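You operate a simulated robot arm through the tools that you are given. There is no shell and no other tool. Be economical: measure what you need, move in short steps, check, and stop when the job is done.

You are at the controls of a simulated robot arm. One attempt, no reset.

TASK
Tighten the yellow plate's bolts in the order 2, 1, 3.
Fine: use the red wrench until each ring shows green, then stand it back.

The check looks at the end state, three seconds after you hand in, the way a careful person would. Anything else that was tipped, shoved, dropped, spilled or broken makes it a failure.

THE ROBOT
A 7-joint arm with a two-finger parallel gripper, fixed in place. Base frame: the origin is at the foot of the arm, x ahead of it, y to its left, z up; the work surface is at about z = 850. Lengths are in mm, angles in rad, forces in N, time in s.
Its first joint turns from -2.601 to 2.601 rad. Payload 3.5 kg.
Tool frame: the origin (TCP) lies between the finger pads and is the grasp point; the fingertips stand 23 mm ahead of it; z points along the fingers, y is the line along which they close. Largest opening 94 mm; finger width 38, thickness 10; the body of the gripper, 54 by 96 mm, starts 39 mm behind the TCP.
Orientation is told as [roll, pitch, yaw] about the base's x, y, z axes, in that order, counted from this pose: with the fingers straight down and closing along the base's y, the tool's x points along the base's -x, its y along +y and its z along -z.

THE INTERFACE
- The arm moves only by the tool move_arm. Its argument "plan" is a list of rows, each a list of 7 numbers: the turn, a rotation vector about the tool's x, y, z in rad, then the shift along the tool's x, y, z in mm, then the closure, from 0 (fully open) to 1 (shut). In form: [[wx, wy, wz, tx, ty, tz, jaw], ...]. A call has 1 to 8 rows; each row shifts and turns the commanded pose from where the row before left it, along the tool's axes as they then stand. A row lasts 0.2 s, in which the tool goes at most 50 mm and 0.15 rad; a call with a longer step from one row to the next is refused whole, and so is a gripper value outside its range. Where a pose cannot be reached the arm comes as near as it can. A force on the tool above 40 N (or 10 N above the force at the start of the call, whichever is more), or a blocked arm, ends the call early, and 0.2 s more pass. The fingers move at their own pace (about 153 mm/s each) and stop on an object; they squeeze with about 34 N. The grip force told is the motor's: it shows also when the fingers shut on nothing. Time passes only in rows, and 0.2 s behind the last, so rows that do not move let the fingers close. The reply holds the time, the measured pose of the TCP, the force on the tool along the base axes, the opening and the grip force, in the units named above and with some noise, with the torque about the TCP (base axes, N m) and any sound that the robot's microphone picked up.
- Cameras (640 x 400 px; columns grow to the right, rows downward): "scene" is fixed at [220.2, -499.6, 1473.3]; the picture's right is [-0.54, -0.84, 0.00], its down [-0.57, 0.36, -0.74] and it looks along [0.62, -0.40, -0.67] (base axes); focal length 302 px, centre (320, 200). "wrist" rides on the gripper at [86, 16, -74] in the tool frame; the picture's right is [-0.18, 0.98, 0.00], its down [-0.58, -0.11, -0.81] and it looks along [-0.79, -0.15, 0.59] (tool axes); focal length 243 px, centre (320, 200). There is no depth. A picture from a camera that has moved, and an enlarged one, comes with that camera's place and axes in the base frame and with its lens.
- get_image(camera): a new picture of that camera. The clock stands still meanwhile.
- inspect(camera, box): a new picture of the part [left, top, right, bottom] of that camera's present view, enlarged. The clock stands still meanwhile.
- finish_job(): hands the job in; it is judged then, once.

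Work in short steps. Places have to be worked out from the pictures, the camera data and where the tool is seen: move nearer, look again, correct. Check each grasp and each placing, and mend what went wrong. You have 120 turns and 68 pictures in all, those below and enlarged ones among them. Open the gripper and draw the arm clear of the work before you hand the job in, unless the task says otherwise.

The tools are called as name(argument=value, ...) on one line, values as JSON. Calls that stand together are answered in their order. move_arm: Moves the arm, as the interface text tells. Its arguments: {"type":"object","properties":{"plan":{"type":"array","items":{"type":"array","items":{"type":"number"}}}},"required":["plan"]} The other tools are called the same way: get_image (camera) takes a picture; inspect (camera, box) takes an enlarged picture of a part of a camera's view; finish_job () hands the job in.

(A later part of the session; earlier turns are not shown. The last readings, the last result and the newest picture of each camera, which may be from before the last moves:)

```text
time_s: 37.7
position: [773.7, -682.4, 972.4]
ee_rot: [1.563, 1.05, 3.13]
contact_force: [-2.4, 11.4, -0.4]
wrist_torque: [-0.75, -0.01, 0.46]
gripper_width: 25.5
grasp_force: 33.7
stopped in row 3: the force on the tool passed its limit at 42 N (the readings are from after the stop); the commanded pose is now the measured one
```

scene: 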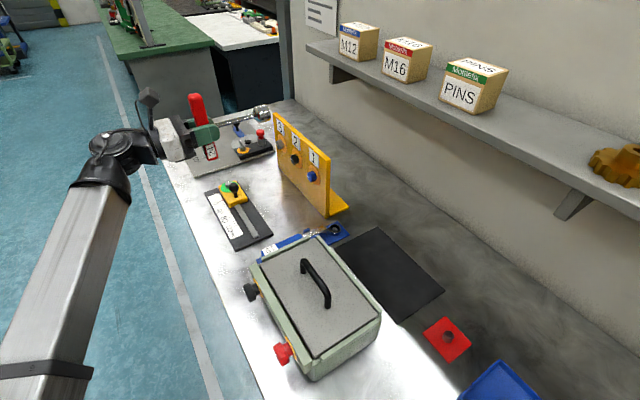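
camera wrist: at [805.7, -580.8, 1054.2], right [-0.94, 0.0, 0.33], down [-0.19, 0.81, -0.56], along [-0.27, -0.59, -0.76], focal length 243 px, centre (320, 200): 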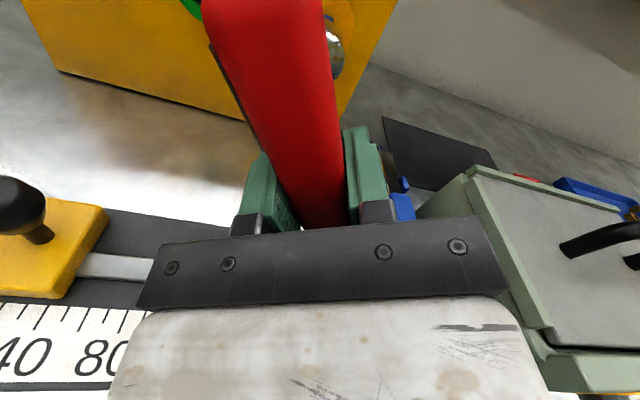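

It's engaged and seated. I'll turn clockwise in small steps and check the ring.

move_arm(plan=[[0, 0, 0.08, 0, 0, 0, 1], [0, 0, 0.08, 0, 0, 0, 1], [0, 0, 0.08, 0, 0, 0, 1]])

inspect(camera="scene", box=[270, 140, 340, 200])

```text
time_s: 38.5
position: [774.8, -682.5, 972.2]
ee_rot: [1.557, 1.29, 3.126]
contact_force: [2.0, 16.4, -2.8]
wrist_torque: [-0.4, 0.72, 0.68]
gripper_width: 26.0
grasp_force: 33.3
```

```text
6.67 times, centred on (305, 170) of scene
camera zoom: at [220.2, -499.6, 1473.3], right [-0.54, -0.84, 0.0], down [-0.57, 0.36, -0.74], along [0.62, -0.4, -0.67], focal length 2013 px, centre (420, 400)
```

zoom: 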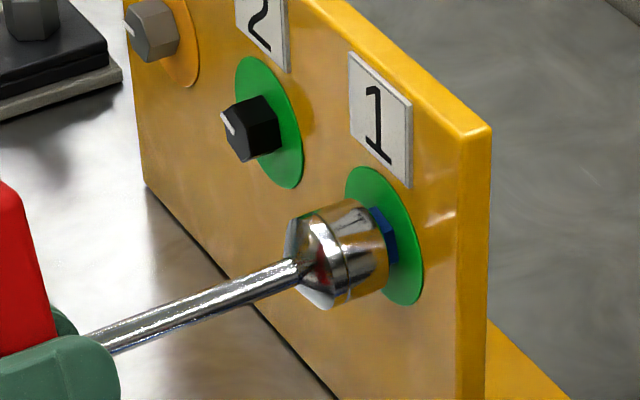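

Bolt 1's ring is green. I'll pull straight off, then restore the 30° phase.

move_arm(plan=[[0, 0, -0.02, 0, 0, -2, 1], [0, 0, 0, 0, 0, -4, 1], [0, 0, 0, 0, 0, -6, 1], [0, 0, 0, 0, 0, -10, 1], [0, 0, 0, 0, 0, -10, 1], [0, 0, -0.11, 0, 0, 0, 1], [0, 0, -0.11, 0, 0, 0, 1]])

get_image(camera="scene")

```text
time_s: 40.1
position: [774.2, -650.9, 973.9]
ee_rot: [1.562, 1.048, 3.129]
contact_force: [-0.1, -0.8, -2.3]
wrist_torque: [0.03, 0.01, 0.0]
gripper_width: 25.9
grasp_force: 34.0
```

```text
26 pictures are left
```

scene: 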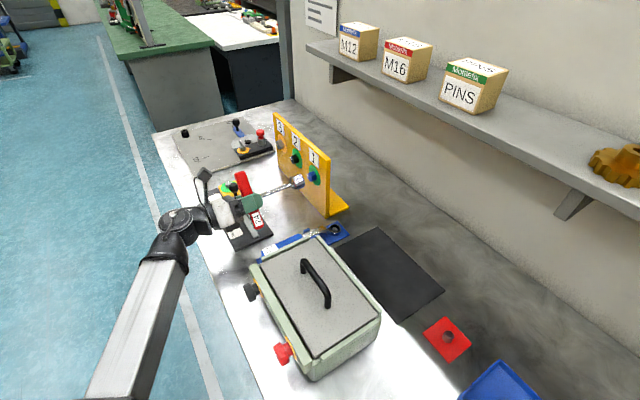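

Bolts 2 and 1 are green. At bolt 3 a handle leaning 30° would sweep close to the slider's black knob at about (919,-653, top 920). I'll use the equivalent hex phase 60° further back, with the handle horizontal, and rotate here first.

move_arm(plan=[[0, 0, -0.131, 0, 0, -5, 1], [0, 0, -0.131, 0, 0, -5, 1], [0, 0, -0.131, 0, 0, 0, 1], [0, 0, -0.131, 0, 0, 0, 1], [0, 0, -0.131, 0, 0, 0, 1], [0, 0, -0.131, 0, 0, 0, 1], [0, 0, -0.131, 0, 0, 0, 1], [0, 0, -0.13, 0, 0, 0, 1]])

```text
time_s: 41.9
position: [773.8, -642.5, 972.9]
ee_rot: [1.566, 0.197, 3.134]
contact_force: [0.1, 0.3, -2.4]
wrist_torque: [0.04, 0.01, 0.04]
gripper_width: 25.6
grasp_force: 33.6
out of reach, approached as far as the arm can: row 7, 8
```

The wrist limit stops about 11° short here. I'll raise 40 mm and move to x≈963, where the limit may differ.

move_arm(plan=[[0, 0, 0, 7.8, 39.2, 0, 1], [0, 0, 0, 37, -7.4, 0, 1], [0, 0, 0, 37, -7.4, 0, 1], [0, 0, 0, 37, -7.4, 0, 1], [0, 0, 0, 37, -7.4, 0, 1], [0, 0, 0, 37, -7.4, 0, 1]])

move_arm(plan=[[0, 0, -0.1, 0, 0, 0, 1], [0, 0, -0.097, 0, 0, 0, 1], [0, 0, 0, 0, 0, 0, 1]])

```text
time_s: 43.3
position: [966.2, -642.3, 992.7]
ee_rot: [1.572, 0.202, 3.137]
contact_force: [2.1, -0.8, 1.1]
wrist_torque: [-0.31, -0.31, 0.05]
gripper_width: 29.9
grasp_force: 34.4
out of reach, approached as far as the arm can: row 1, 2
```

```text
time_s: 44.1
position: [965.6, -641.7, 991.8]
ee_rot: [1.57, 0.202, 3.135]
contact_force: [3.9, 0.9, 6.5]
wrist_torque: [-0.36, -0.61, 0.2]
gripper_width: 29.7
grasp_force: 34.1
out of reach, approached as far as the arm can: row 1, 2
```

The opening grew to 29.9 mm and there's an upward force, so something is touching. I'll look before moving.

get_image(camera="wrist")

inspect(camera="scene", box=[160, 90, 330, 240])

```text
25 pictures are left
camera wrist: at [1047.8, -567.8, 1023.8], right [-0.38, 0.0, 0.93], down [-0.54, 0.81, -0.22], along [-0.75, -0.59, -0.3], focal length 243 px, centre (320, 200)
```

wrist: 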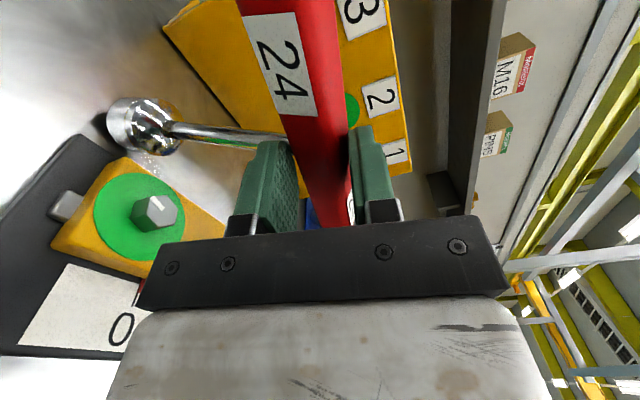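

```text
2.67 times, centred on (245, 165) of scene
camera zoom: at [220.2, -499.6, 1473.3], right [-0.54, -0.84, 0.0], down [-0.57, 0.36, -0.74], along [0.62, -0.4, -0.67], focal length 805 px, centre (520, 293)
```

zoom: 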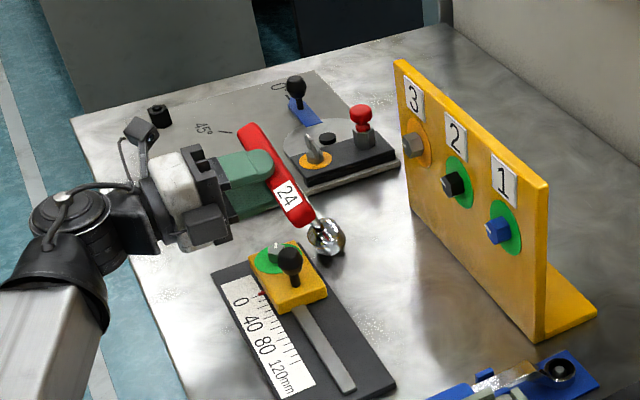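

The wrench has pivoted about its handle in the grip: the head now hangs near (992,-716,868), touching the table. The plate and slider haven't moved. I'll first try lifting straight up a little.

move_arm(plan=[[0, 0, 0.03, 2, 10, 0, 1], [0, 0, 0.03, 2, 10, 0, 1], [0, 0, 0.03, 2, 10, 0, 1]])

inspect(camera="scene", box=[160, 90, 330, 240])

```text
time_s: 44.9
position: [963.3, -644.6, 1022.9]
ee_rot: [1.568, 0.294, 3.136]
contact_force: [-0.5, 0.1, -2.5]
wrist_torque: [0.07, -0.02, -0.01]
gripper_width: 29.5
grasp_force: 34.4
```

```text
2.67 times, centred on (245, 165) of scene
camera zoom: at [220.2, -499.6, 1473.3], right [-0.54, -0.84, 0.0], down [-0.57, 0.36, -0.74], along [0.62, -0.4, -0.67], focal length 805 px, centre (520, 293)
```

zoom: 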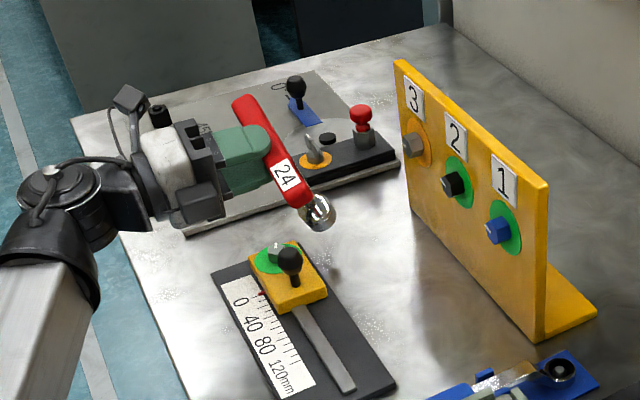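

It's free of the table and held firmly. I'll lift well clear before turning anything.

move_arm(plan=[[0, 0, 0, 8.7, 28.7, 0, 1], [0, 0, 0, 8.7, 28.7, 0, 1], [0, 0, 0, 8.7, 28.7, 0, 1], [0, 0, 0, 0, 0, -20, 1]])

get_image(camera="wrist")

```text
time_s: 45.9
position: [965.2, -624.9, 1101.4]
ee_rot: [1.574, 0.302, 3.135]
contact_force: [-0.6, -0.3, -3.2]
wrist_torque: [0.09, 0.03, 0.01]
gripper_width: 29.1
grasp_force: 34.1
out of reach, approached as far as the arm can: row 3, 4
```

```text
22 pictures are left
camera wrist: at [1043.8, -550.3, 1140.3], right [-0.47, 0.01, 0.88], down [-0.52, 0.81, -0.28], along [-0.72, -0.59, -0.38], focal length 243 px, centre (320, 200)
```

wrist: 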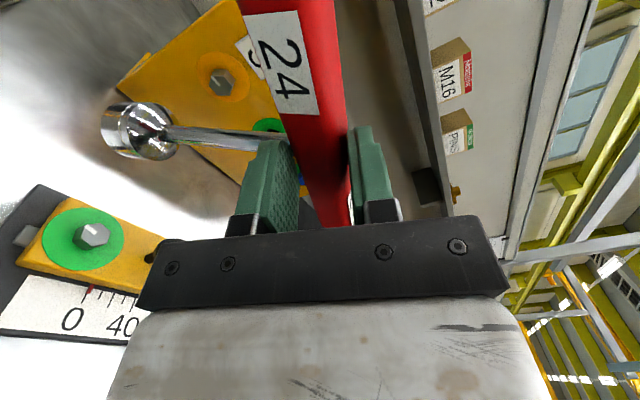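

The wrench is held at about 62° to its proper line. I can pivot it back by pressing the head gently on a bare strip of table with the hand beyond the front edge (edge y≈-510). Near x≈690 the strip y -510…-630 is free, so I'll move there at height.

move_arm(plan=[[0, 0, 0, -32.8, 10.2, -21.9, 1], [0, 0, 0, -32.8, 10.2, -21.9, 1], [0, 0, 0, -32.8, 10.2, -21.9, 1], [0, 0, 0, -32.8, 10.2, -21.9, 1], [0, 0, 0, -32.8, 10.2, -21.9, 1], [0, 0, 0, -32.8, 10.2, -21.9, 1], [0, 0, 0, -32.8, 10.2, -21.9, 1], [0, 0, 0, -32.8, 10.2, -21.9, 1]])

get_image(camera="scene")

```text
time_s: 47.7
position: [700.6, -446.1, 1053.8]
ee_rot: [1.576, 0.303, 3.137]
contact_force: [0.2, 0.2, -2.3]
wrist_torque: [0.1, 0.04, -0.02]
gripper_width: 28.6
grasp_force: 34.0
out of reach, approached as far as the arm can: row 1, 2, 3, 4, 5, 6, 7, 8
```

```text
21 pictures are left
```

scene: 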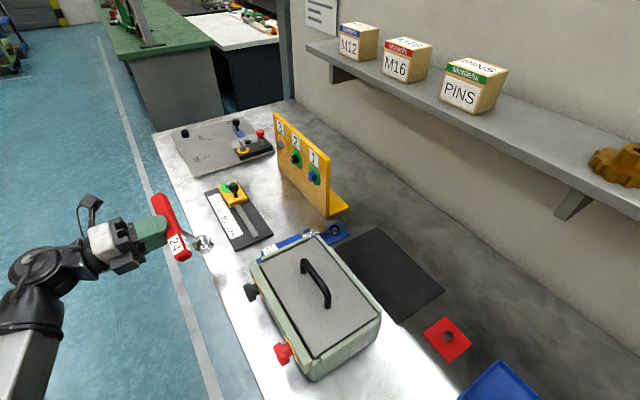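

The arm sags in z when it runs against its wrist limit, which also explains the earlier bump. I'll step away from that limit and tilt the tool 20° upward so the head will slide the right way on contact.

move_arm(plan=[[0, 0, 0.1, 0, 0, 0, 1], [0, 0, 0.1, 0, 0, 0, 1], [-0.12, 0, 0, 0, 0, 0, 1], [-0.12, 0, 0, 0, 0, 0, 1], [-0.11, 0, 0, 0, 0, 0, 1], [0, 0, 0, 0, 0, 0, 1]])

```text
time_s: 49.1
position: [700.7, -446.6, 1053.7]
ee_rot: [1.92, 0.492, 3.135]
contact_force: [0.4, 0.2, -2.1]
wrist_torque: [0.09, 0.04, 0.02]
gripper_width: 28.5
grasp_force: 33.9
```

The wrist is clear of its limit. The head is now at about (748,-549,973), so I'll shift 55 mm in -x to be over bare table and lower toward it.

move_arm(plan=[[0, 0, 0, -24.2, 12.2, 4.4, 1], [0, 0, 0, -24.2, 12.2, 4.4, 1], [0, 0, 0, -12.6, -22, -8, 1], [0, 0, 0, -12.6, -22, -8, 1], [0, 0, 0, -9.4, -16.5, -6, 1]])

inspect(camera="scene", box=[60, 160, 320, 320])

```text
time_s: 50.3
position: [646.5, -446.0, 981.1]
ee_rot: [1.92, 0.494, 3.135]
contact_force: [-0.4, 1.3, -2.7]
wrist_torque: [0.09, -0.01, -0.02]
gripper_width: 28.3
grasp_force: 34.0
```

```text
2.46 times, centred on (190, 240) of scene
camera zoom: at [220.2, -499.6, 1473.3], right [-0.54, -0.84, 0.0], down [-0.57, 0.36, -0.74], along [0.62, -0.4, -0.67], focal length 743 px, centre (640, 102)
```

zoom: 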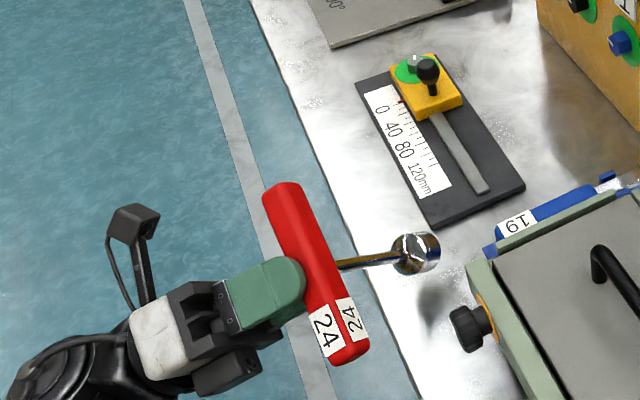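

The path down is clear: the box knob is about 40 mm away and the blue wrench is further. I'll lower slowly onto the table and watch the force.

move_arm(plan=[[0, 0, 0, -2.8, -2.3, -9.3, 1], [0, 0, 0, -2.8, -5, -1.8, 1], [0, 0, 0, -2.8, -5, -1.8, 1], [0, 0, 0, -2.8, -5, -1.8, 1], [0, 0, 0, -2.8, -5, -1.8, 1], [0, 0, 0, -2.8, -5, -1.8, 1], [0, 0, 0, -2.8, -5, -1.8, 1], [0, 0, 0, -2.8, -5, -1.8, 1]])

```text
time_s: 52.1
position: [645.6, -438.9, 932.5]
ee_rot: [1.916, 0.492, 3.132]
contact_force: [0.5, 4.2, -2.7]
wrist_torque: [0.2, -0.09, -0.08]
gripper_width: 0.0
grasp_force: 33.7
```

The opening reads 0, so the wrench has come out of the grip. I'll look right away.

inspect(camera="scene", box=[60, 160, 320, 320])

get_image(camera="wrist")

```text
2.46 times, centred on (190, 240) of scene
camera zoom: at [220.2, -499.6, 1473.3], right [-0.54, -0.84, 0.0], down [-0.57, 0.36, -0.74], along [0.62, -0.4, -0.67], focal length 743 px, centre (640, 102)
```

zoom: 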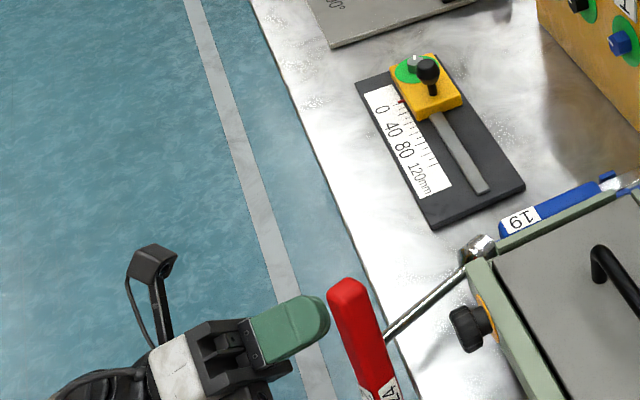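

```text
18 pictures are left
camera wrist: at [728.3, -364.0, 962.3], right [-0.6, 0.34, 0.73], down [-0.33, 0.72, -0.61], along [-0.73, -0.6, -0.32], focal length 243 px, centre (320, 200)
```

wrist: 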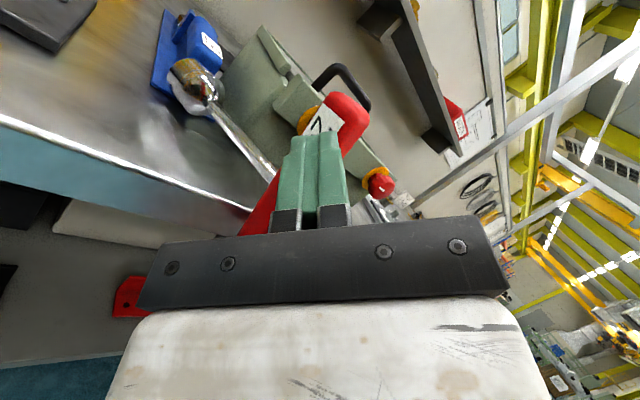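

The wrench seems to have landed with its head on the table near (684,-608) and its handle by the front edge. I'll back the gripper off slightly, open it, and see where the wrench settles.

move_arm(plan=[[0, 0, 0, 0, 0, -25, 0.3]])

inspect(camera="scene", box=[140, 200, 340, 380])

```text
time_s: 52.5
position: [650.2, -416.4, 925.9]
ee_rot: [1.92, 0.49, 3.132]
contact_force: [0.6, -0.2, 0.2]
wrist_torque: [0.0, -0.05, -0.01]
gripper_width: 65.8
grasp_force: 0.0
```

```text
2.22 times, centred on (240, 290) of scene
camera zoom: at [220.2, -499.6, 1473.3], right [-0.54, -0.84, 0.0], down [-0.57, 0.36, -0.74], along [0.62, -0.4, -0.67], focal length 671 px, centre (498, 0)
```

zoom: 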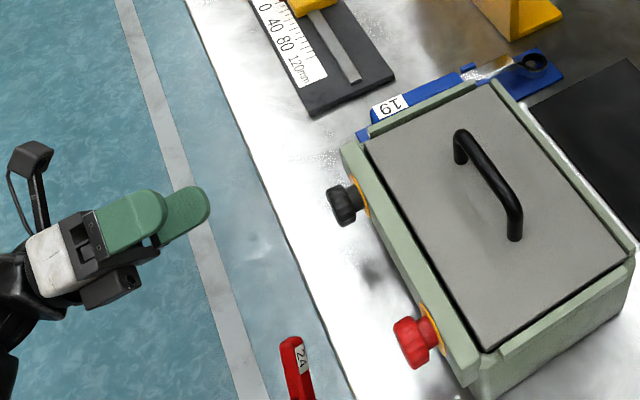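

The wrench seems to be sliding over the front edge. I'll take the full view.

get_image(camera="scene")

get_image(camera="wrist")

```text
16 pictures are left
```

scene: 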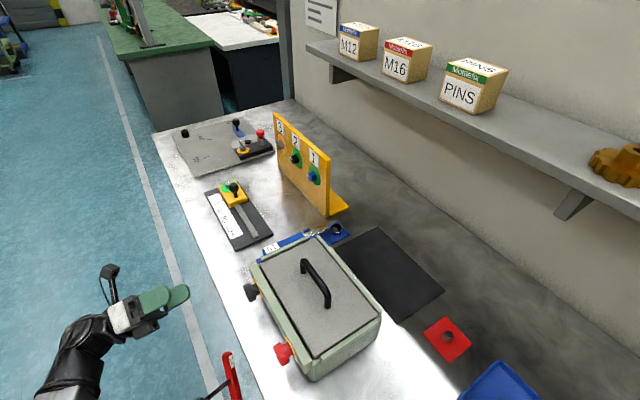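

```text
15 pictures are left
camera wrist: at [732.9, -340.4, 955.9], right [-0.6, 0.34, 0.73], down [-0.33, 0.72, -0.61], along [-0.73, -0.6, -0.32], focal length 243 px, centre (320, 200)
```

wrist: 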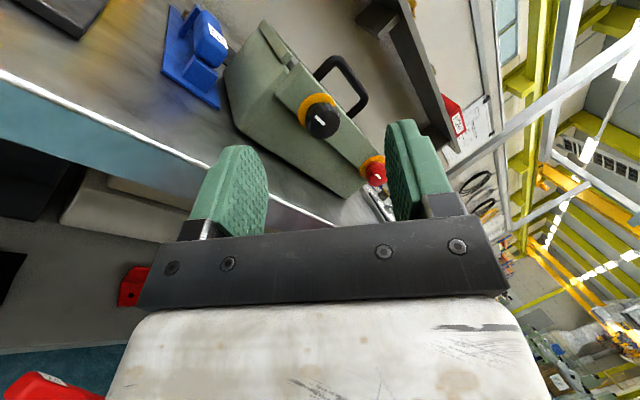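

The wrench has gone over the edge. I'll let time pass and see where it comes to rest.

move_arm(plan=[[0, 0, 0, 0, 0, -30, 0.3], [0, 0, 0, 0, 0, -30, 0.3], [0, 0, 0, 0, 0, 0, 0.3], [0, 0, 0, 0, 0, 0, 0.3], [0, 0, 0, 0, 0, 0, 0.3]])

get_image(camera="scene")

```text
time_s: 53.7
position: [660.8, -359.5, 907.2]
ee_rot: [1.918, 0.492, 3.133]
contact_force: [-0.4, -0.8, -1.0]
wrist_torque: [0.02, -0.02, 0.02]
gripper_width: 65.8
grasp_force: 0.1
```

```text
14 pictures are left
```

scene: 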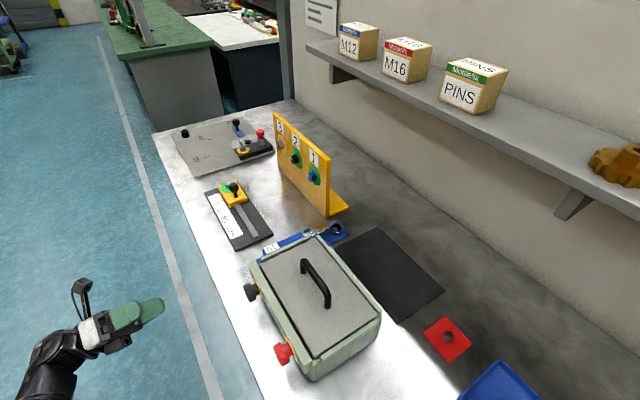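

The wrench isn't in the scene view any more. I'll use the wrist camera to search for it on the floor.

get_image(camera="wrist")

```text
13 pictures are left
camera wrist: at [743.1, -284.5, 937.2], right [-0.6, 0.34, 0.73], down [-0.33, 0.72, -0.61], along [-0.73, -0.6, -0.32], focal length 243 px, centre (320, 200)
```

wrist: 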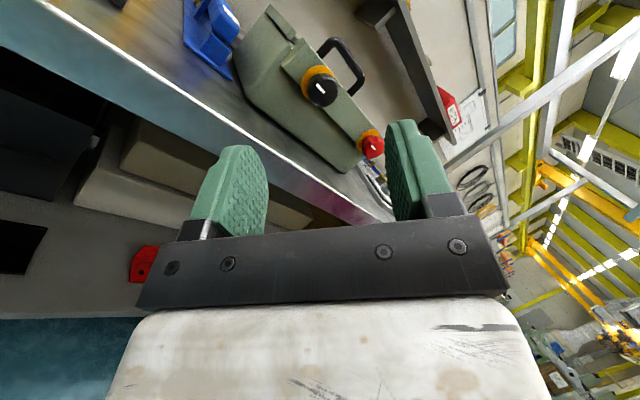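

It likely fell to the floor near (550,-450). I'll tilt the tool down, off the table edge, to look there.

move_arm(plan=[[0.15, 0, 0, 0, 0, 0, 0.3], [0.15, 0, 0, 0, 0, 0, 0.3], [0.15, 0, 0, 0, 0, 0, 0.3], [0.15, 0, 0, 0, 0, 0, 0.3], [0.15, 0, 0, 0, 0, 0, 0.3], [0.15, 0, 0, 0, 0, 0, 0.3], [0.15, 0, 0, 0, 0, 0, 0.3], [0.15, 0, 0, 0, 0, 0, 0.3]])

get_image(camera="wrist")

```text
time_s: 55.5
position: [674.4, -321.8, 869.4]
ee_rot: [0.783, 0.52, 3.109]
contact_force: [0.0, 1.3, 0.4]
wrist_torque: [0.03, -0.02, 0.0]
gripper_width: 65.8
grasp_force: 0.0
out of reach, approached as far as the arm can: row 7, 8
```

```text
12 pictures are left
camera wrist: at [720.1, -282.9, 966.0], right [-0.53, -0.68, 0.51], down [-0.73, 0.67, 0.14], along [-0.44, -0.3, -0.85], focal length 243 px, centre (320, 200)
```

wrist: 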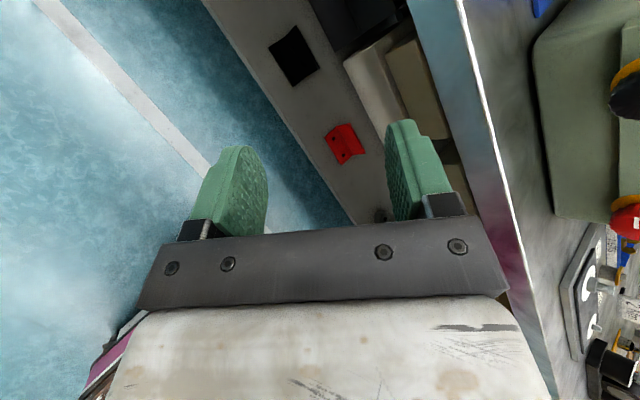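

The red piece on the lower ledge was there before the fall, so it isn't the wrench. A finger may be hiding the likely landing spot, so I'll shift the view.

move_arm(plan=[[0, 0, 0.14, 0, 0, -10, 0], [0, 0, 0.14, 0, 0, -10, 0], [0, 0, 0.14, 0, 0, -10, 0], [0, 0, 0.14, 0, 0, -10, 0]])

get_image(camera="wrist")

```text
time_s: 56.5
position: [661.6, -294.4, 894.2]
ee_rot: [0.394, 0.846, 2.506]
contact_force: [0.8, 1.0, 0.7]
wrist_torque: [0.01, 0.02, 0.03]
gripper_width: 94.0
grasp_force: 0.1
```

```text
11 pictures are left
camera wrist: at [670.9, -284.3, 1007.3], right [-0.86, -0.49, 0.11], down [-0.49, 0.87, 0.03], along [-0.11, -0.03, -0.99], focal length 243 px, centre (320, 200)
```

wrist: 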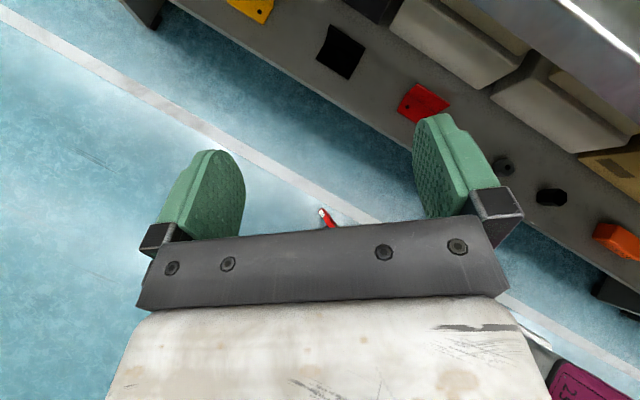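

I can see the wrench lying on the floor near (500,-277,0). I'll test how far down the arm can reach here, off the table edge.

move_arm(plan=[[0, 0, 0, -33.7, -11.5, 27.5, 0], [0, 0, 0, -33.7, -11.5, 27.5, 0], [0, 0, 0, -33.7, -11.5, 27.5, 0], [0, 0, 0, -33.7, -11.5, 27.5, 0], [0, 0, 0, -33.7, -11.5, 27.5, 0], [0, 0, 0, -33.7, -11.5, 27.5, 0]])

```text
time_s: 57.9
position: [662.1, -293.9, 622.9]
ee_rot: [0.395, 0.844, 2.511]
contact_force: [-0.6, 1.1, -0.6]
wrist_torque: [-0.03, 0.0, -0.01]
gripper_width: 93.8
grasp_force: 0.0
```

It reaches z=623 with no limit, so I keep going down.

move_arm(plan=[[0, 0, 0, -33.7, -11.5, 27.5, 0], [0, 0, 0, -33.7, -11.5, 27.5, 0], [0, 0, 0, -33.7, -11.5, 27.5, 0], [0, 0, 0, -33.7, -11.5, 27.5, 0], [0, 0, 0, -33.7, -11.5, 27.5, 0], [0, 0, 0, -33.7, -11.5, 27.5, 0]])

```text
time_s: 59.3
position: [661.7, -294.0, 353.3]
ee_rot: [0.395, 0.845, 2.507]
contact_force: [-0.5, -0.6, -1.1]
wrist_torque: [0.0, -0.01, 0.02]
gripper_width: 93.7
grasp_force: 0.0
```

It's still within reach at z=353. I'll look with the wrist camera.

get_image(camera="wrist")

```text
10 pictures are left
camera wrist: at [670.7, -282.3, 465.9], right [-0.86, -0.49, 0.11], down [-0.49, 0.87, 0.03], along [-0.11, -0.03, -0.99], focal length 243 px, centre (320, 200)
```

wrist: 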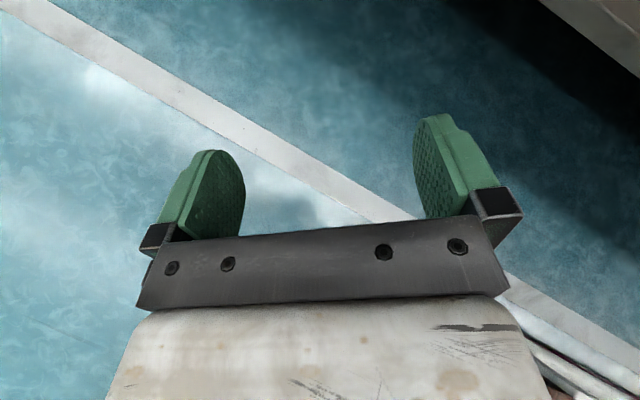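

The gripper is hiding the wrench, so I shift about 150 mm in -x to bring it between the fingers in view.

move_arm(plan=[[0, 0, 0, -20, 29, -12.3, 0], [0, 0, 0, -20, 29, -12.3, 0], [0, 0, 0, -20, 29, -12.3, 0], [0, 0, 0, -20, 29, -12.3, 0]])

get_image(camera="wrist")

```text
time_s: 60.3
position: [510.1, -292.4, 353.9]
ee_rot: [0.397, 0.844, 2.509]
contact_force: [0.6, 0.5, -0.5]
wrist_torque: [0.0, -0.02, 0.01]
gripper_width: 94.0
grasp_force: 0.0
```

```text
9 pictures are left
camera wrist: at [520.7, -282.9, 466.5], right [-0.86, -0.49, 0.11], down [-0.49, 0.87, 0.03], along [-0.12, -0.03, -0.99], focal length 243 px, centre (320, 200)
```

wrist: 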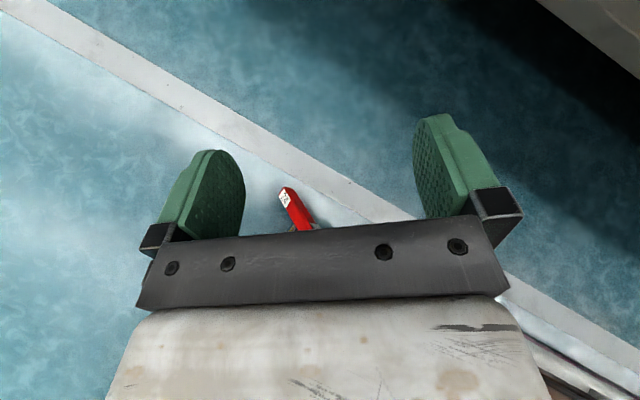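

The wrench lies flat on the floor, its handle running from about (531,-280) to (399,-204) and its shaft pointing toward (+0.5,+0.87). The arm can reach it. I'll turn the tool vertical with yaw≈1.05 so I can grip the shaft from above.

move_arm(plan=[[-0.0272, -0.0844, 0.108, 0, 0, 0, 0], [-0.0272, -0.0844, 0.108, 0, 0, 0, 0], [-0.0272, -0.0844, 0.108, 0, 0, 0, 0], [-0.0272, -0.0844, 0.108, 0, 0, 0, 0], [-0.0272, -0.0844, 0.108, 0, 0, 0, 0], [-0.0272, -0.0844, 0.108, 0, 0, 0, 0], [-0.0272, -0.0844, 0.108, 0, 0, 0, 0], [-0.0272, -0.0844, 0.108, 0, 0, 0, 0]])

move_arm(plan=[[-0.0272, -0.0844, 0.108, 0, 0, 0, 0], [-0.0272, -0.0844, 0.108, 0, 0, 0, 0], [-0.0272, -0.0844, 0.108, 0, 0, 0, 0], [0, 0, 0, 0, 0, 0, 0]])

```text
time_s: 62.1
position: [511.6, -291.8, 353.3]
ee_rot: [-0.038, 0.257, 1.366]
contact_force: [-0.5, -0.3, -1.1]
wrist_torque: [0.01, -0.04, 0.01]
gripper_width: 93.8
grasp_force: 0.1
```

```text
time_s: 63.1
position: [510.8, -293.5, 354.8]
ee_rot: [0.003, -0.005, 1.043]
contact_force: [-0.9, 0.2, -0.3]
wrist_torque: [-0.02, 0.01, 0.0]
gripper_width: 94.0
grasp_force: 0.0
```

The tool is vertical at low height. I'll move above the estimated shaft middle, (495,-190), at z≈200 and look.

move_arm(plan=[[0, 0, 0, -16.2, 13.1, 31, 0], [0, 0, 0, -16.2, 13.1, 31, 0], [0, 0, 0, -16.2, 13.1, 31, 0], [0, 0, 0, -16.2, 13.1, 31, 0], [0, 0, 0, -16.2, 13.1, 31, 0]])

get_image(camera="wrist")

```text
time_s: 64.3
position: [496.4, -191.5, 200.5]
ee_rot: [0.001, 0.0, 1.043]
contact_force: [0.9, 0.1, 0.7]
wrist_torque: [-0.02, 0.0, 0.02]
gripper_width: 94.0
grasp_force: 0.0
```

```text
8 pictures are left
camera wrist: at [439.6, -258.3, 273.8], right [-0.76, 0.65, 0.0], down [0.39, 0.45, 0.81], along [0.53, 0.61, -0.59], focal length 243 px, centre (320, 200)
```

wrist: 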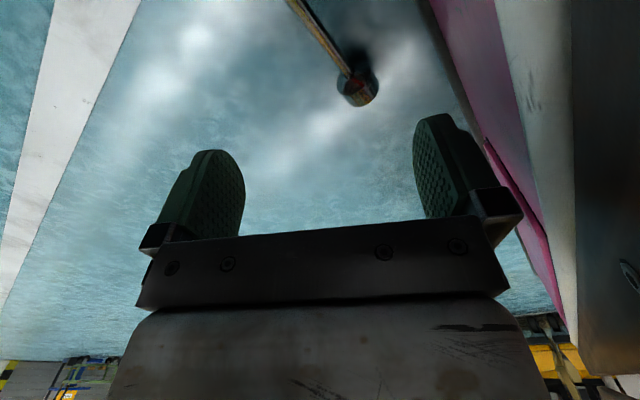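

The head is at about (499,-130) and the shaft runs along x≈500, pointing +y. I'll step back toward the handle to see the whole wrench before gripping.

move_arm(plan=[[0, 0, 0, 40, -10, -10, 0], [0, 0, 0, 40, -10, -10, 0], [0, 0, 0, 30, -10, -10, 0]])

get_image(camera="wrist")

```text
time_s: 64.7
position: [489.0, -224.4, 206.7]
ee_rot: [-0.005, -0.011, 1.035]
contact_force: [13.1, -7.7, 2.5]
wrist_torque: [0.33, 0.75, 0.24]
gripper_width: 87.2
grasp_force: 0.0
stopped in row 2: the force on the tool passed its limit at 56 N (the readings are from after the stop); the commanded pose is now the measured one
```

```text
7 pictures are left
camera wrist: at [431.4, -291.5, 278.6], right [-0.75, 0.66, 0.0], down [0.38, 0.44, 0.81], along [0.54, 0.61, -0.58], focal length 243 px, centre (320, 200)
```

wrist: 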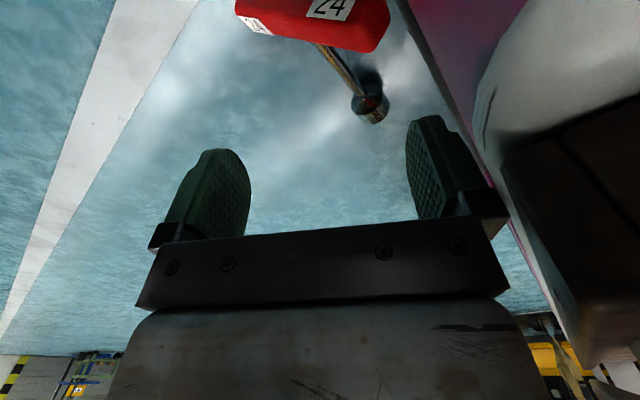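

The wrench is leaning: its head is on the floor at (500,-125,19), the handle centre is near (492,-250,66), and its upper end rests toward the pedestal. My finger brushed something on the -x side. I'll move away from that, then align yaw to 1.51 and tilt the tool so it's square to the shaft, with the fingers partly closed.

move_arm(plan=[[0, 0, 0, -32, 4.5, 0, 0.3], [0, 0, 0, -32, 4.5, 0, 0.45], [0, 0, -0.12, 0, 0, 0, 0.45], [0, 0, -0.12, 0, 0, 0, 0.45], [0, 0, -0.12, 0, 0, 0, 0.45], [0, 0, -0.115, 0, 0, 0, 0.45]])

move_arm(plan=[[0, 0.12, 0, 0, 0, 0, 0.45], [0, 0.12, 0, 0, 0, 0, 0.45], [0, 0.11, 0, 0, 0, 0, 0.45], [0, 0, 0, 0, 0, 0, 0.45]])

```text
time_s: 66.1
position: [513.0, -165.2, 207.9]
ee_rot: [-0.008, -0.006, 1.511]
contact_force: [0.3, -0.4, 0.1]
wrist_torque: [0.0, -0.01, 0.02]
gripper_width: 51.9
grasp_force: 0.0
```

```text
time_s: 67.1
position: [515.4, -166.2, 207.6]
ee_rot: [-0.007, 0.344, 1.507]
contact_force: [-0.8, -0.4, 0.5]
wrist_torque: [0.01, -0.02, -0.01]
gripper_width: 51.2
grasp_force: 0.1
```

Pose is good. I'll move to about 90 mm before the grip point near the head end of the shaft and take a picture.

move_arm(plan=[[0, 0, 0, -18.7, 6, 24.7, 0.45], [0, 0, 0, -18.7, 6, 24.7, 0.45], [0, 0, 0, -18.7, 6, 24.7, 0.45]])

get_image(camera="wrist")

```text
time_s: 68.1
position: [557.3, -149.4, 159.7]
ee_rot: [-0.077, 0.341, 1.477]
contact_force: [-0.6, -0.2, -1.0]
wrist_torque: [-0.02, 0.0, 0.05]
gripper_width: 51.4
grasp_force: 0.0
stopped in row 3: the arm was blocked; the commanded pose is now the measured one
```

```text
6 pictures are left
camera wrist: at [530.0, -202.8, 254.5], right [-0.96, 0.24, -0.13], down [0.12, 0.81, 0.57], along [0.24, 0.53, -0.81], focal length 243 px, centre (320, 200)
```

wrist: 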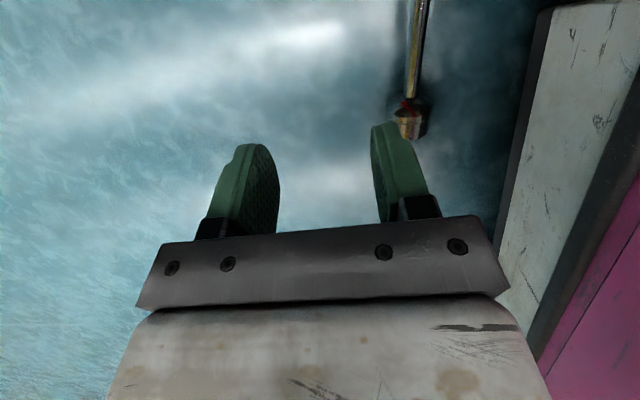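

The arm itself is blocked that close to its base, so I can't grip the shaft there. I'll instead grip the lower part of the handle near (520,-266), carry the wrench outward to open floor and lay it flat. First I back off, straighten the tool and yaw to 2.64.

move_arm(plan=[[0, 0, 0, 44, 1, -6, 0.3], [0, 0, 0, 44, 1, -6, 0.3], [0, 0, 0, 43, 1, -6, 0.3], [-0.026, -0.114, 0, 0, 0, 0, 0.3], [-0.026, -0.114, 0, 0, 0, 0, 0.3], [-0.026, -0.114, 0, 0, 0, 0, 0.3]])

move_arm(plan=[[0, 0, -0.145, 0, 0, 0, 0.3], [0, 0, -0.145, 0, 0, 0, 0.3], [0, 0, -0.145, 0, 0, 0, 0.3], [0, 0, -0.145, 0, 0, 0, 0.3], [0, 0, -0.145, 0, 0, 0, 0.3], [0, 0, -0.145, 0, 0, 0, 0.3], [0, 0, -0.145, 0, 0, 0, 0.3], [0, 0, -0.145, 0, 0, 0, 0.3]])

```text
time_s: 69.5
position: [532.1, -259.5, 217.3]
ee_rot: [0.008, 0.004, 1.494]
contact_force: [0.2, -0.1, 0.1]
wrist_torque: [0.02, 0.02, 0.05]
gripper_width: 65.7
grasp_force: 0.1
```

```text
time_s: 71.3
position: [534.1, -249.3, 217.0]
ee_rot: [0.026, -0.003, 2.641]
contact_force: [0.8, -0.1, 0.4]
wrist_torque: [0.01, -0.04, 0.02]
gripper_width: 65.9
grasp_force: 0.0
out of reach, approached as far as the arm can: row 8
```

Yaw is set. I shift over the handle's lower half and descend to z≈110 to check alignment.

move_arm(plan=[[0, 0, 0, 1, 21, 0, 0.3], [0, 0, 0, 0, 0, 36, 0.3], [0, 0, 0, 0, 0, 36, 0.3], [0, 0, 0, 0, 0, 35, 0.3]])

get_image(camera="wrist")

```text
time_s: 72.3
position: [552.3, -245.7, 117.2]
ee_rot: [0.014, 0.012, 2.646]
contact_force: [-0.7, 1.0, -0.8]
wrist_torque: [0.01, -0.01, 0.0]
gripper_width: 66.0
grasp_force: 0.0
out of reach, approached as far as the arm can: row 1, 2, 3
```

```text
5 pictures are left
camera wrist: at [621.3, -299.0, 192.2], right [-0.63, -0.78, 0.01], down [-0.46, 0.39, 0.8], along [-0.63, 0.5, -0.6], focal length 243 px, centre (320, 200)
```

wrist: 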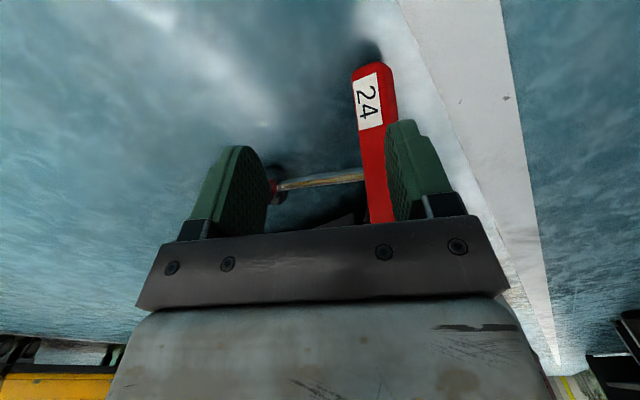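

The handle is clearly in view, about 38 mm to the tool's +y, and I'm at the arm's inner reach limit. I'll tilt the tool about 0.36 rad so it points back inward, then shift sideways.

move_arm(plan=[[0, -0.12, 0, 0, 0, 0, 0.1], [0, -0.12, 0, 0, 0, 0, 0.1], [0, -0.12, 0, 0, 0, 0, 0.1], [0, 0, 0, 0, 13, 0, 0.1], [0, 0, 0, 0, 13, 0, 0.1], [0, 0, 0, 0, 12, 0, 0.1]])

```text
time_s: 73.7
position: [539.6, -219.2, 109.8]
ee_rot: [0.028, -0.366, 2.633]
contact_force: [0.9, -0.5, -0.1]
wrist_torque: [0.01, 0.03, 0.03]
gripper_width: 84.6
grasp_force: 0.0
out of reach, approached as far as the arm can: row 1, 2, 3, 4, 5, 6
```

The limit seems to be the wrist's yaw rather than the radius, because the arm drifted sideways. I'll turn back 0.3 rad and move to the handle again.

move_arm(plan=[[0, 0, 0.15, 0, 0, -10, 0.1], [0, 0, 0.15, 0, 0, 0, 0.1], [0, 0, 0, 0, 0, 0, 0.1]])

```text
time_s: 74.5
position: [542.9, -221.3, 119.6]
ee_rot: [0.122, -0.345, 2.33]
contact_force: [0.5, -0.2, -0.5]
wrist_torque: [-0.01, 0.0, 0.0]
gripper_width: 84.7
grasp_force: 0.0
```

It's back within limits. Next I move to about 60 mm before the grip point on the handle's lower end.

move_arm(plan=[[0, 0, 0, 17.5, 13.6, 8.2, 0], [0, 0, 0, 17.5, 13.6, 8.2, 0], [0, 0, 0, 17.5, 13.6, 8.2, 0]])

```text
time_s: 75.3
position: [543.3, -282.7, 82.6]
ee_rot: [0.122, -0.345, 2.332]
contact_force: [-0.9, -0.3, -0.3]
wrist_torque: [-0.01, 0.0, 0.01]
gripper_width: 94.1
grasp_force: 0.0
```

Position reached as planned. By calculation the handle is within 5 mm of centre, so I advance 50 mm and close.

move_arm(plan=[[0, 0, 0, 0, -2, 18, 0], [0, 0, 0, 0, -2, 18, 0], [0, 0, 0, 0, 0, 14, 0], [0, 0, 0, 0, 0, 0, 0.5], [0, 0, 0, 0, 0, 0, 1], [0, 0, 0, 0, 0, 0, 1], [0, 0, 0, 0, 0, 0, 1]])

```text
time_s: 76.6
position: [554.8, -283.6, 56.1]
ee_rot: [0.108, -0.317, 2.334]
contact_force: [2.8, -1.5, 4.9]
wrist_torque: [0.03, 0.11, -0.07]
gripper_width: 0.0
grasp_force: 34.6
stopped in row 6: the force on the tool passed its limit at 46 N (the readings are from after the stop); the commanded pose is now the measured one
```

The fingers closed on nothing and the tool was pushed off its path. I need a look.

get_image(camera="wrist")

```text
4 pictures are left
camera wrist: at [623.3, -365.8, 98.8], right [-0.8, -0.57, 0.16], down [-0.07, 0.36, 0.93], along [-0.59, 0.74, -0.33], focal length 243 px, centre (320, 200)
```

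wrist: 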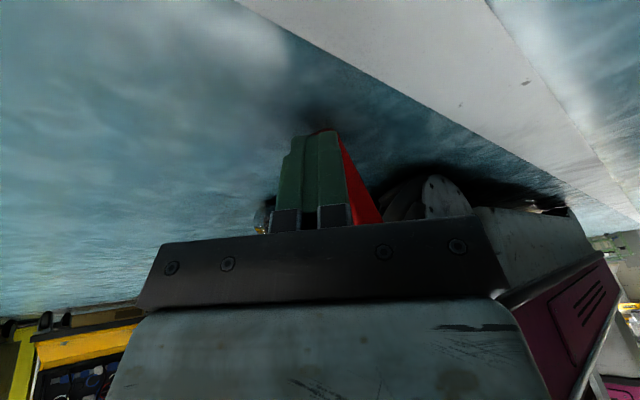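

The fingers slipped off the end of the sloping handle. The wrench hasn't moved much, with its lower end still near (533,-273). I'll back out, open, improve the yaw and regrip about 37 mm further up the handle.

move_arm(plan=[[0, 0, 0, 0, 0, -40, 0.3], [0, 0, -0.12, 0, 0, -10, 0], [0, 0, 0, -12, 5, 0, 0], [0, 0, 0, -13, 5, 0, 0], [0, 0, 0, -13, 5, 0, 0], [0, 0, 0, 0, 0, 0, 0]])

```text
time_s: 78.0
position: [526.1, -277.2, 113.3]
ee_rot: [0.069, -0.331, 2.461]
contact_force: [-1.0, -0.5, 0.1]
wrist_torque: [0.02, 0.01, 0.06]
gripper_width: 94.1
grasp_force: 0.1
```

I'm lined up. Now I advance 75 mm along the tool with the fingers open and check the pose before closing.

move_arm(plan=[[0, 0, 0, 2.3, -1.5, 19, 0], [0, 0, 0, 2.3, -1.5, 19, 0], [0, 0, 0, 2.2, -1.4, 19, 0], [0, 0, 0, 0, 0, 18, 0]])

```text
time_s: 79.2
position: [544.7, -283.2, 63.8]
ee_rot: [0.06, -0.297, 2.462]
contact_force: [0.4, 0.2, 0.8]
wrist_torque: [-0.02, 0.02, 0.0]
gripper_width: 94.2
grasp_force: 0.0
stopped in row 4: the arm was blocked; the commanded pose is now the measured one
```

Here the arm itself is blocked, with no force on the tool. Tilting further would move the wrist outward and set the fingers square to the sloping handle, so I'll retreat, tilt 0.3 more and approach again.

move_arm(plan=[[0, 0, 0, 0, 0, -30, 0], [0, -0.1, 0, 0, 0, 0, 0], [0, -0.1, 0, 0, 0, 0, 0], [0, -0.1, 0, 0, 0, 0, 0], [0, 0, 0, 0, 0, 0, 0]])

```text
time_s: 80.4
position: [546.2, -283.5, 90.4]
ee_rot: [0.072, -0.599, 2.441]
contact_force: [-0.1, -1.0, 0.6]
wrist_torque: [-0.01, -0.03, 0.02]
gripper_width: 93.9
grasp_force: 0.0
```

Tilt is 0.6 and the pose is free. I approach the handle's lower end in three steps.

move_arm(plan=[[0, 0, 0, 4.6, 0.4, 15, 0], [0, 0, 0, 4.6, 0.4, 15, 0], [0, 0, 0, 4.7, 0.4, 15, 0], [0, 0, 0, 0, 0, 13, 0]])

```text
time_s: 81.4
position: [543.2, -281.3, 46.2]
ee_rot: [0.066, -0.583, 2.444]
contact_force: [0.3, 1.2, -0.2]
wrist_torque: [-0.01, -0.02, -0.02]
gripper_width: 94.1
grasp_force: 0.1
```

I'm still a few mm short of the handle's centreline. I'll press on 14 mm more and close.

move_arm(plan=[[0, 0, 0, 0, 0, 7, 0], [0, 0, 0, 0, 0, 7, 0], [0, 0, 0, 0, 0, 0, 0.4], [0, 0, 0, 0, 0, 0, 0.7], [0, 0, 0, 0, 0, 0, 1], [0, 0, 0, 0, 0, 0, 1]])

```text
time_s: 82.8
position: [535.4, -277.4, 32.2]
ee_rot: [0.066, -0.588, 2.443]
contact_force: [-1.2, -2.1, 18.9]
wrist_torque: [0.26, 0.15, 0.14]
gripper_width: 33.5
grasp_force: 33.9
```

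Gripped at 33.5 mm. I'll draw it slowly outward and up and see whether the grip holds.

move_arm(plan=[[0, 0, 0, 0, 0, -8, 1], [0, 0, 0, 3, 0, -10, 1], [0, 0, 0, 5, 0, -15, 1], [0, 0, 0, 8, 0, -20, 1]])

```text
time_s: 83.8
position: [553.3, -292.5, 55.0]
ee_rot: [0.073, -0.603, 2.441]
contact_force: [1.6, 0.3, -2.6]
wrist_torque: [-0.04, -0.12, -0.22]
gripper_width: 25.7
grasp_force: 33.3
```

The grip closed to 25.7 mm, flat on the handle, and I feel the wrench's weight. I'll carry it up and outward, clear of the table edge.

move_arm(plan=[[0, 0, 0, -16.7, -4.7, -41, 1], [0, 0, 0, -16.7, -4.7, -41, 1], [0, 0, 0, -16.7, -4.7, -41, 1], [0, 0, 0, -16.7, -4.7, -41, 1], [0, 0, 0, -16.7, -4.7, -41, 1], [0, 0, 0, -16.7, -4.7, -41, 1], [0, 0, 0, -16.7, -4.7, -41, 1], [0, 0, 0, -16.7, -4.7, -41, 1]])

move_arm(plan=[[0, 0, 0, -25, 2.6, -36.5, 1], [0, 0, 0, -25, 2.6, -36.5, 1], [0, 0, 0, -25, 2.6, -36.5, 1], [0, 0, 0, -25, 2.6, -36.5, 1], [0, 0, 0, -25, 2.6, -36.5, 1], [0, 0, 0, -25, 2.6, -36.5, 1], [0, 0, 0, -25, 2.6, -36.5, 1], [0, 0, 0, -25, 2.6, -36.5, 1]])

```text
time_s: 85.6
position: [648.5, -294.8, 403.7]
ee_rot: [0.069, -0.597, 2.44]
contact_force: [0.0, 0.3, -2.5]
wrist_torque: [-0.15, -0.07, -0.01]
gripper_width: 25.6
grasp_force: 33.7
```

```text
time_s: 87.4
position: [643.6, -283.8, 683.5]
ee_rot: [0.056, -0.554, 2.445]
contact_force: [-0.5, -0.1, -3.1]
wrist_torque: [-0.18, -0.1, 0.03]
gripper_width: 25.5
grasp_force: 33.9
out of reach, approached as far as the arm can: row 6, 7, 8
```

There's a reach limit with this tilt, so I bring the tool back to vertical here and ease the yaw a bit.

move_arm(plan=[[0, 0.138, 0, 0, 0, 0, 1], [0, 0.138, 0, 0, 0, 0, 1], [0, 0.138, 0, 0, 0, 0, 1], [0, 0.138, 0, 0, 0, 0, 1], [-0.05, 0, 0.1, 0, 0, 0, 1], [0, 0, 0.1, 0, 0, 0, 1], [0, 0, 0.1, 0, 0, 0, 1]])

move_arm(plan=[[0, 0, 0, 0, 0, -44, 1], [0, 0, 0, 0, 0, -44, 1], [0, 0, 0, 0, 0, -44, 1], [0, 0, 0, 0, 0, -44, 1], [0, 0, 0, 0, 0, -44, 1], [0, 0, 0, 0, 0, -44, 1], [0, 0, 0, 0, 0, -44, 1], [0, 0, 0, 0, 0, -44, 1]])

```text
time_s: 89.0
position: [646.1, -284.6, 684.2]
ee_rot: [0.119, -0.013, 2.177]
contact_force: [0.2, -0.4, -3.3]
wrist_torque: [-0.19, -0.08, 0.01]
gripper_width: 25.5
grasp_force: 34.2
```

```text
time_s: 90.8
position: [682.9, -264.4, 1033.9]
ee_rot: [0.118, -0.014, 2.18]
contact_force: [0.1, -0.1, -1.9]
wrist_torque: [-0.19, -0.06, -0.01]
gripper_width: 25.6
grasp_force: 34.8
```

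I've reached z=1034 with the wrench. I'll level the tool and take one picture to see how the wrench sits in the fingers.

move_arm(plan=[[0.118, 0, 0, 0, 0, 0, 1], [0, 0, 0, 0, 0, -20, 1], [0, 0, 0, 0, 0, -20, 1], [0, 0, 0, 0, 0, -20, 1]])

get_image(camera="scene")

```text
time_s: 91.8
position: [682.5, -265.8, 1092.6]
ee_rot: [0.0, -0.015, 2.182]
contact_force: [0.2, 0.5, -1.8]
wrist_torque: [-0.21, -0.09, 0.0]
gripper_width: 25.4
grasp_force: 34.1
```

```text
3 pictures are left
```

scene: 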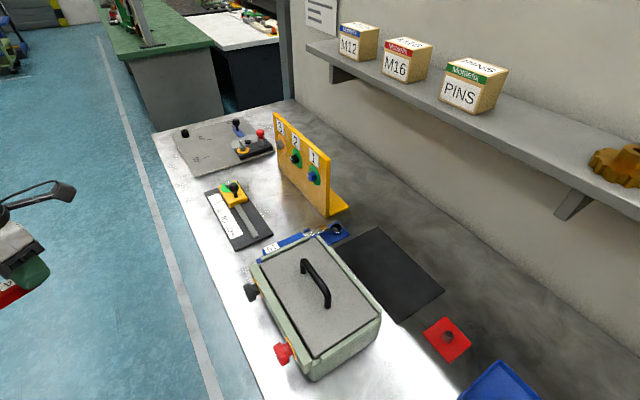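

The wrench hangs at the handle's end with its shaft roughly along the tool's -y. The table has no free area big enough, so I'll lay it flat on open floor near (720,-300), regrip it by the shaft, and then stand it up. I yaw to about 2.48 and descend.

move_arm(plan=[[0, 0, -0.15, 0, 0, 0, 1], [0, 0, -0.15, 0, 0, 0, 1], [0, 0, 0, 25, 0, 40, 1], [0, 0, 0, 25, 0, 40, 1], [0, 0, 0, 0, 0, 48, 1], [0, 0, 0, 0, 0, 48, 1], [0, 0, 0, 0, 0, 48, 1], [0, 0, 0, 0, 0, 48, 1]])

move_arm(plan=[[0, 0, 0, 0, 0, 48, 1], [0, 0, 0, 0, 0, 48, 1], [0, 0, 0, 0, 0, 48, 1], [0, 0, 0, 0, 0, 48, 1], [0, 0, 0, 0, 0, 48, 1], [0, 0, 0, 0, 0, 48, 1], [0, 0, 0, 0, 0, 48, 1], [0, 0, 0, 0, 0, 48, 1]])

```text
time_s: 93.6
position: [719.2, -295.0, 820.0]
ee_rot: [-0.007, -0.014, 2.48]
contact_force: [-0.4, 0.3, -2.6]
wrist_torque: [-0.17, -0.08, 0.01]
gripper_width: 25.7
grasp_force: 34.2
```

```text
time_s: 95.4
position: [717.0, -289.6, 436.0]
ee_rot: [-0.006, -0.014, 2.479]
contact_force: [0.0, 0.6, -2.7]
wrist_torque: [-0.17, -0.11, -0.01]
gripper_width: 25.7
grasp_force: 34.2
```

Still held at 25.7 mm. I descend further, slowing near the floor.

move_arm(plan=[[0, 0, 0, 0, 0, 48, 1], [0, 0, 0, 0, 0, 48, 1], [0, 0, 0, 0, 0, 48, 1], [0, 0, 0, 0, 0, 48, 1], [0, 0, 0, 0, 0, 48, 1], [0, 0, 0, 0, 0, 40, 1]])

move_arm(plan=[[0, 0, 0, 0, 0, 20, 1], [0, 0, 0, 0, 0, 15, 1], [0, 0, 0, 0, 0, 15, 1], [0, 0, 0, 0, 0, 12, 1], [0, 0, 0, 0, 0, 10, 1], [0, 0, 0, 0, 0, 8, 1], [0, 0, 0, 0, 0, 8, 1], [0, 0, 0, 0, 0, 6, 1]])

```text
time_s: 96.8
position: [714.5, -284.0, 155.0]
ee_rot: [-0.005, -0.015, 2.48]
contact_force: [-0.5, -0.8, -2.4]
wrist_torque: [-0.17, -0.07, 0.0]
gripper_width: 25.4
grasp_force: 34.0
```

```text
time_s: 98.6
position: [713.1, -284.2, 62.2]
ee_rot: [-0.007, -0.011, 2.48]
contact_force: [-0.6, 0.1, -2.9]
wrist_torque: [-0.19, -0.12, 0.02]
gripper_width: 25.2
grasp_force: 33.9
```

Still no contact at z=62. I'll keep lowering in small steps.

move_arm(plan=[[0, 0, 0, 0, 0, 8, 1], [0, 0, 0, 0, 0, 8, 1], [0, 0, 0, 0, 0, 6, 1], [0, 0, 0, 0, 0, 5, 1], [0, 0, 0, 0, 0, 4, 1], [0, 0, 0, 0, 0, 3, 1]])

```text
time_s: 99.8
position: [713.5, -282.9, 36.7]
ee_rot: [-0.004, -0.012, 2.481]
contact_force: [0.8, 0.6, 8.8]
wrist_torque: [-0.21, -0.07, 0.01]
gripper_width: 25.7
grasp_force: 34.1
stopped in row 5: the force on the tool passed its limit at 46 N (the readings are from after the stop); the commanded pose is now the measured one
```

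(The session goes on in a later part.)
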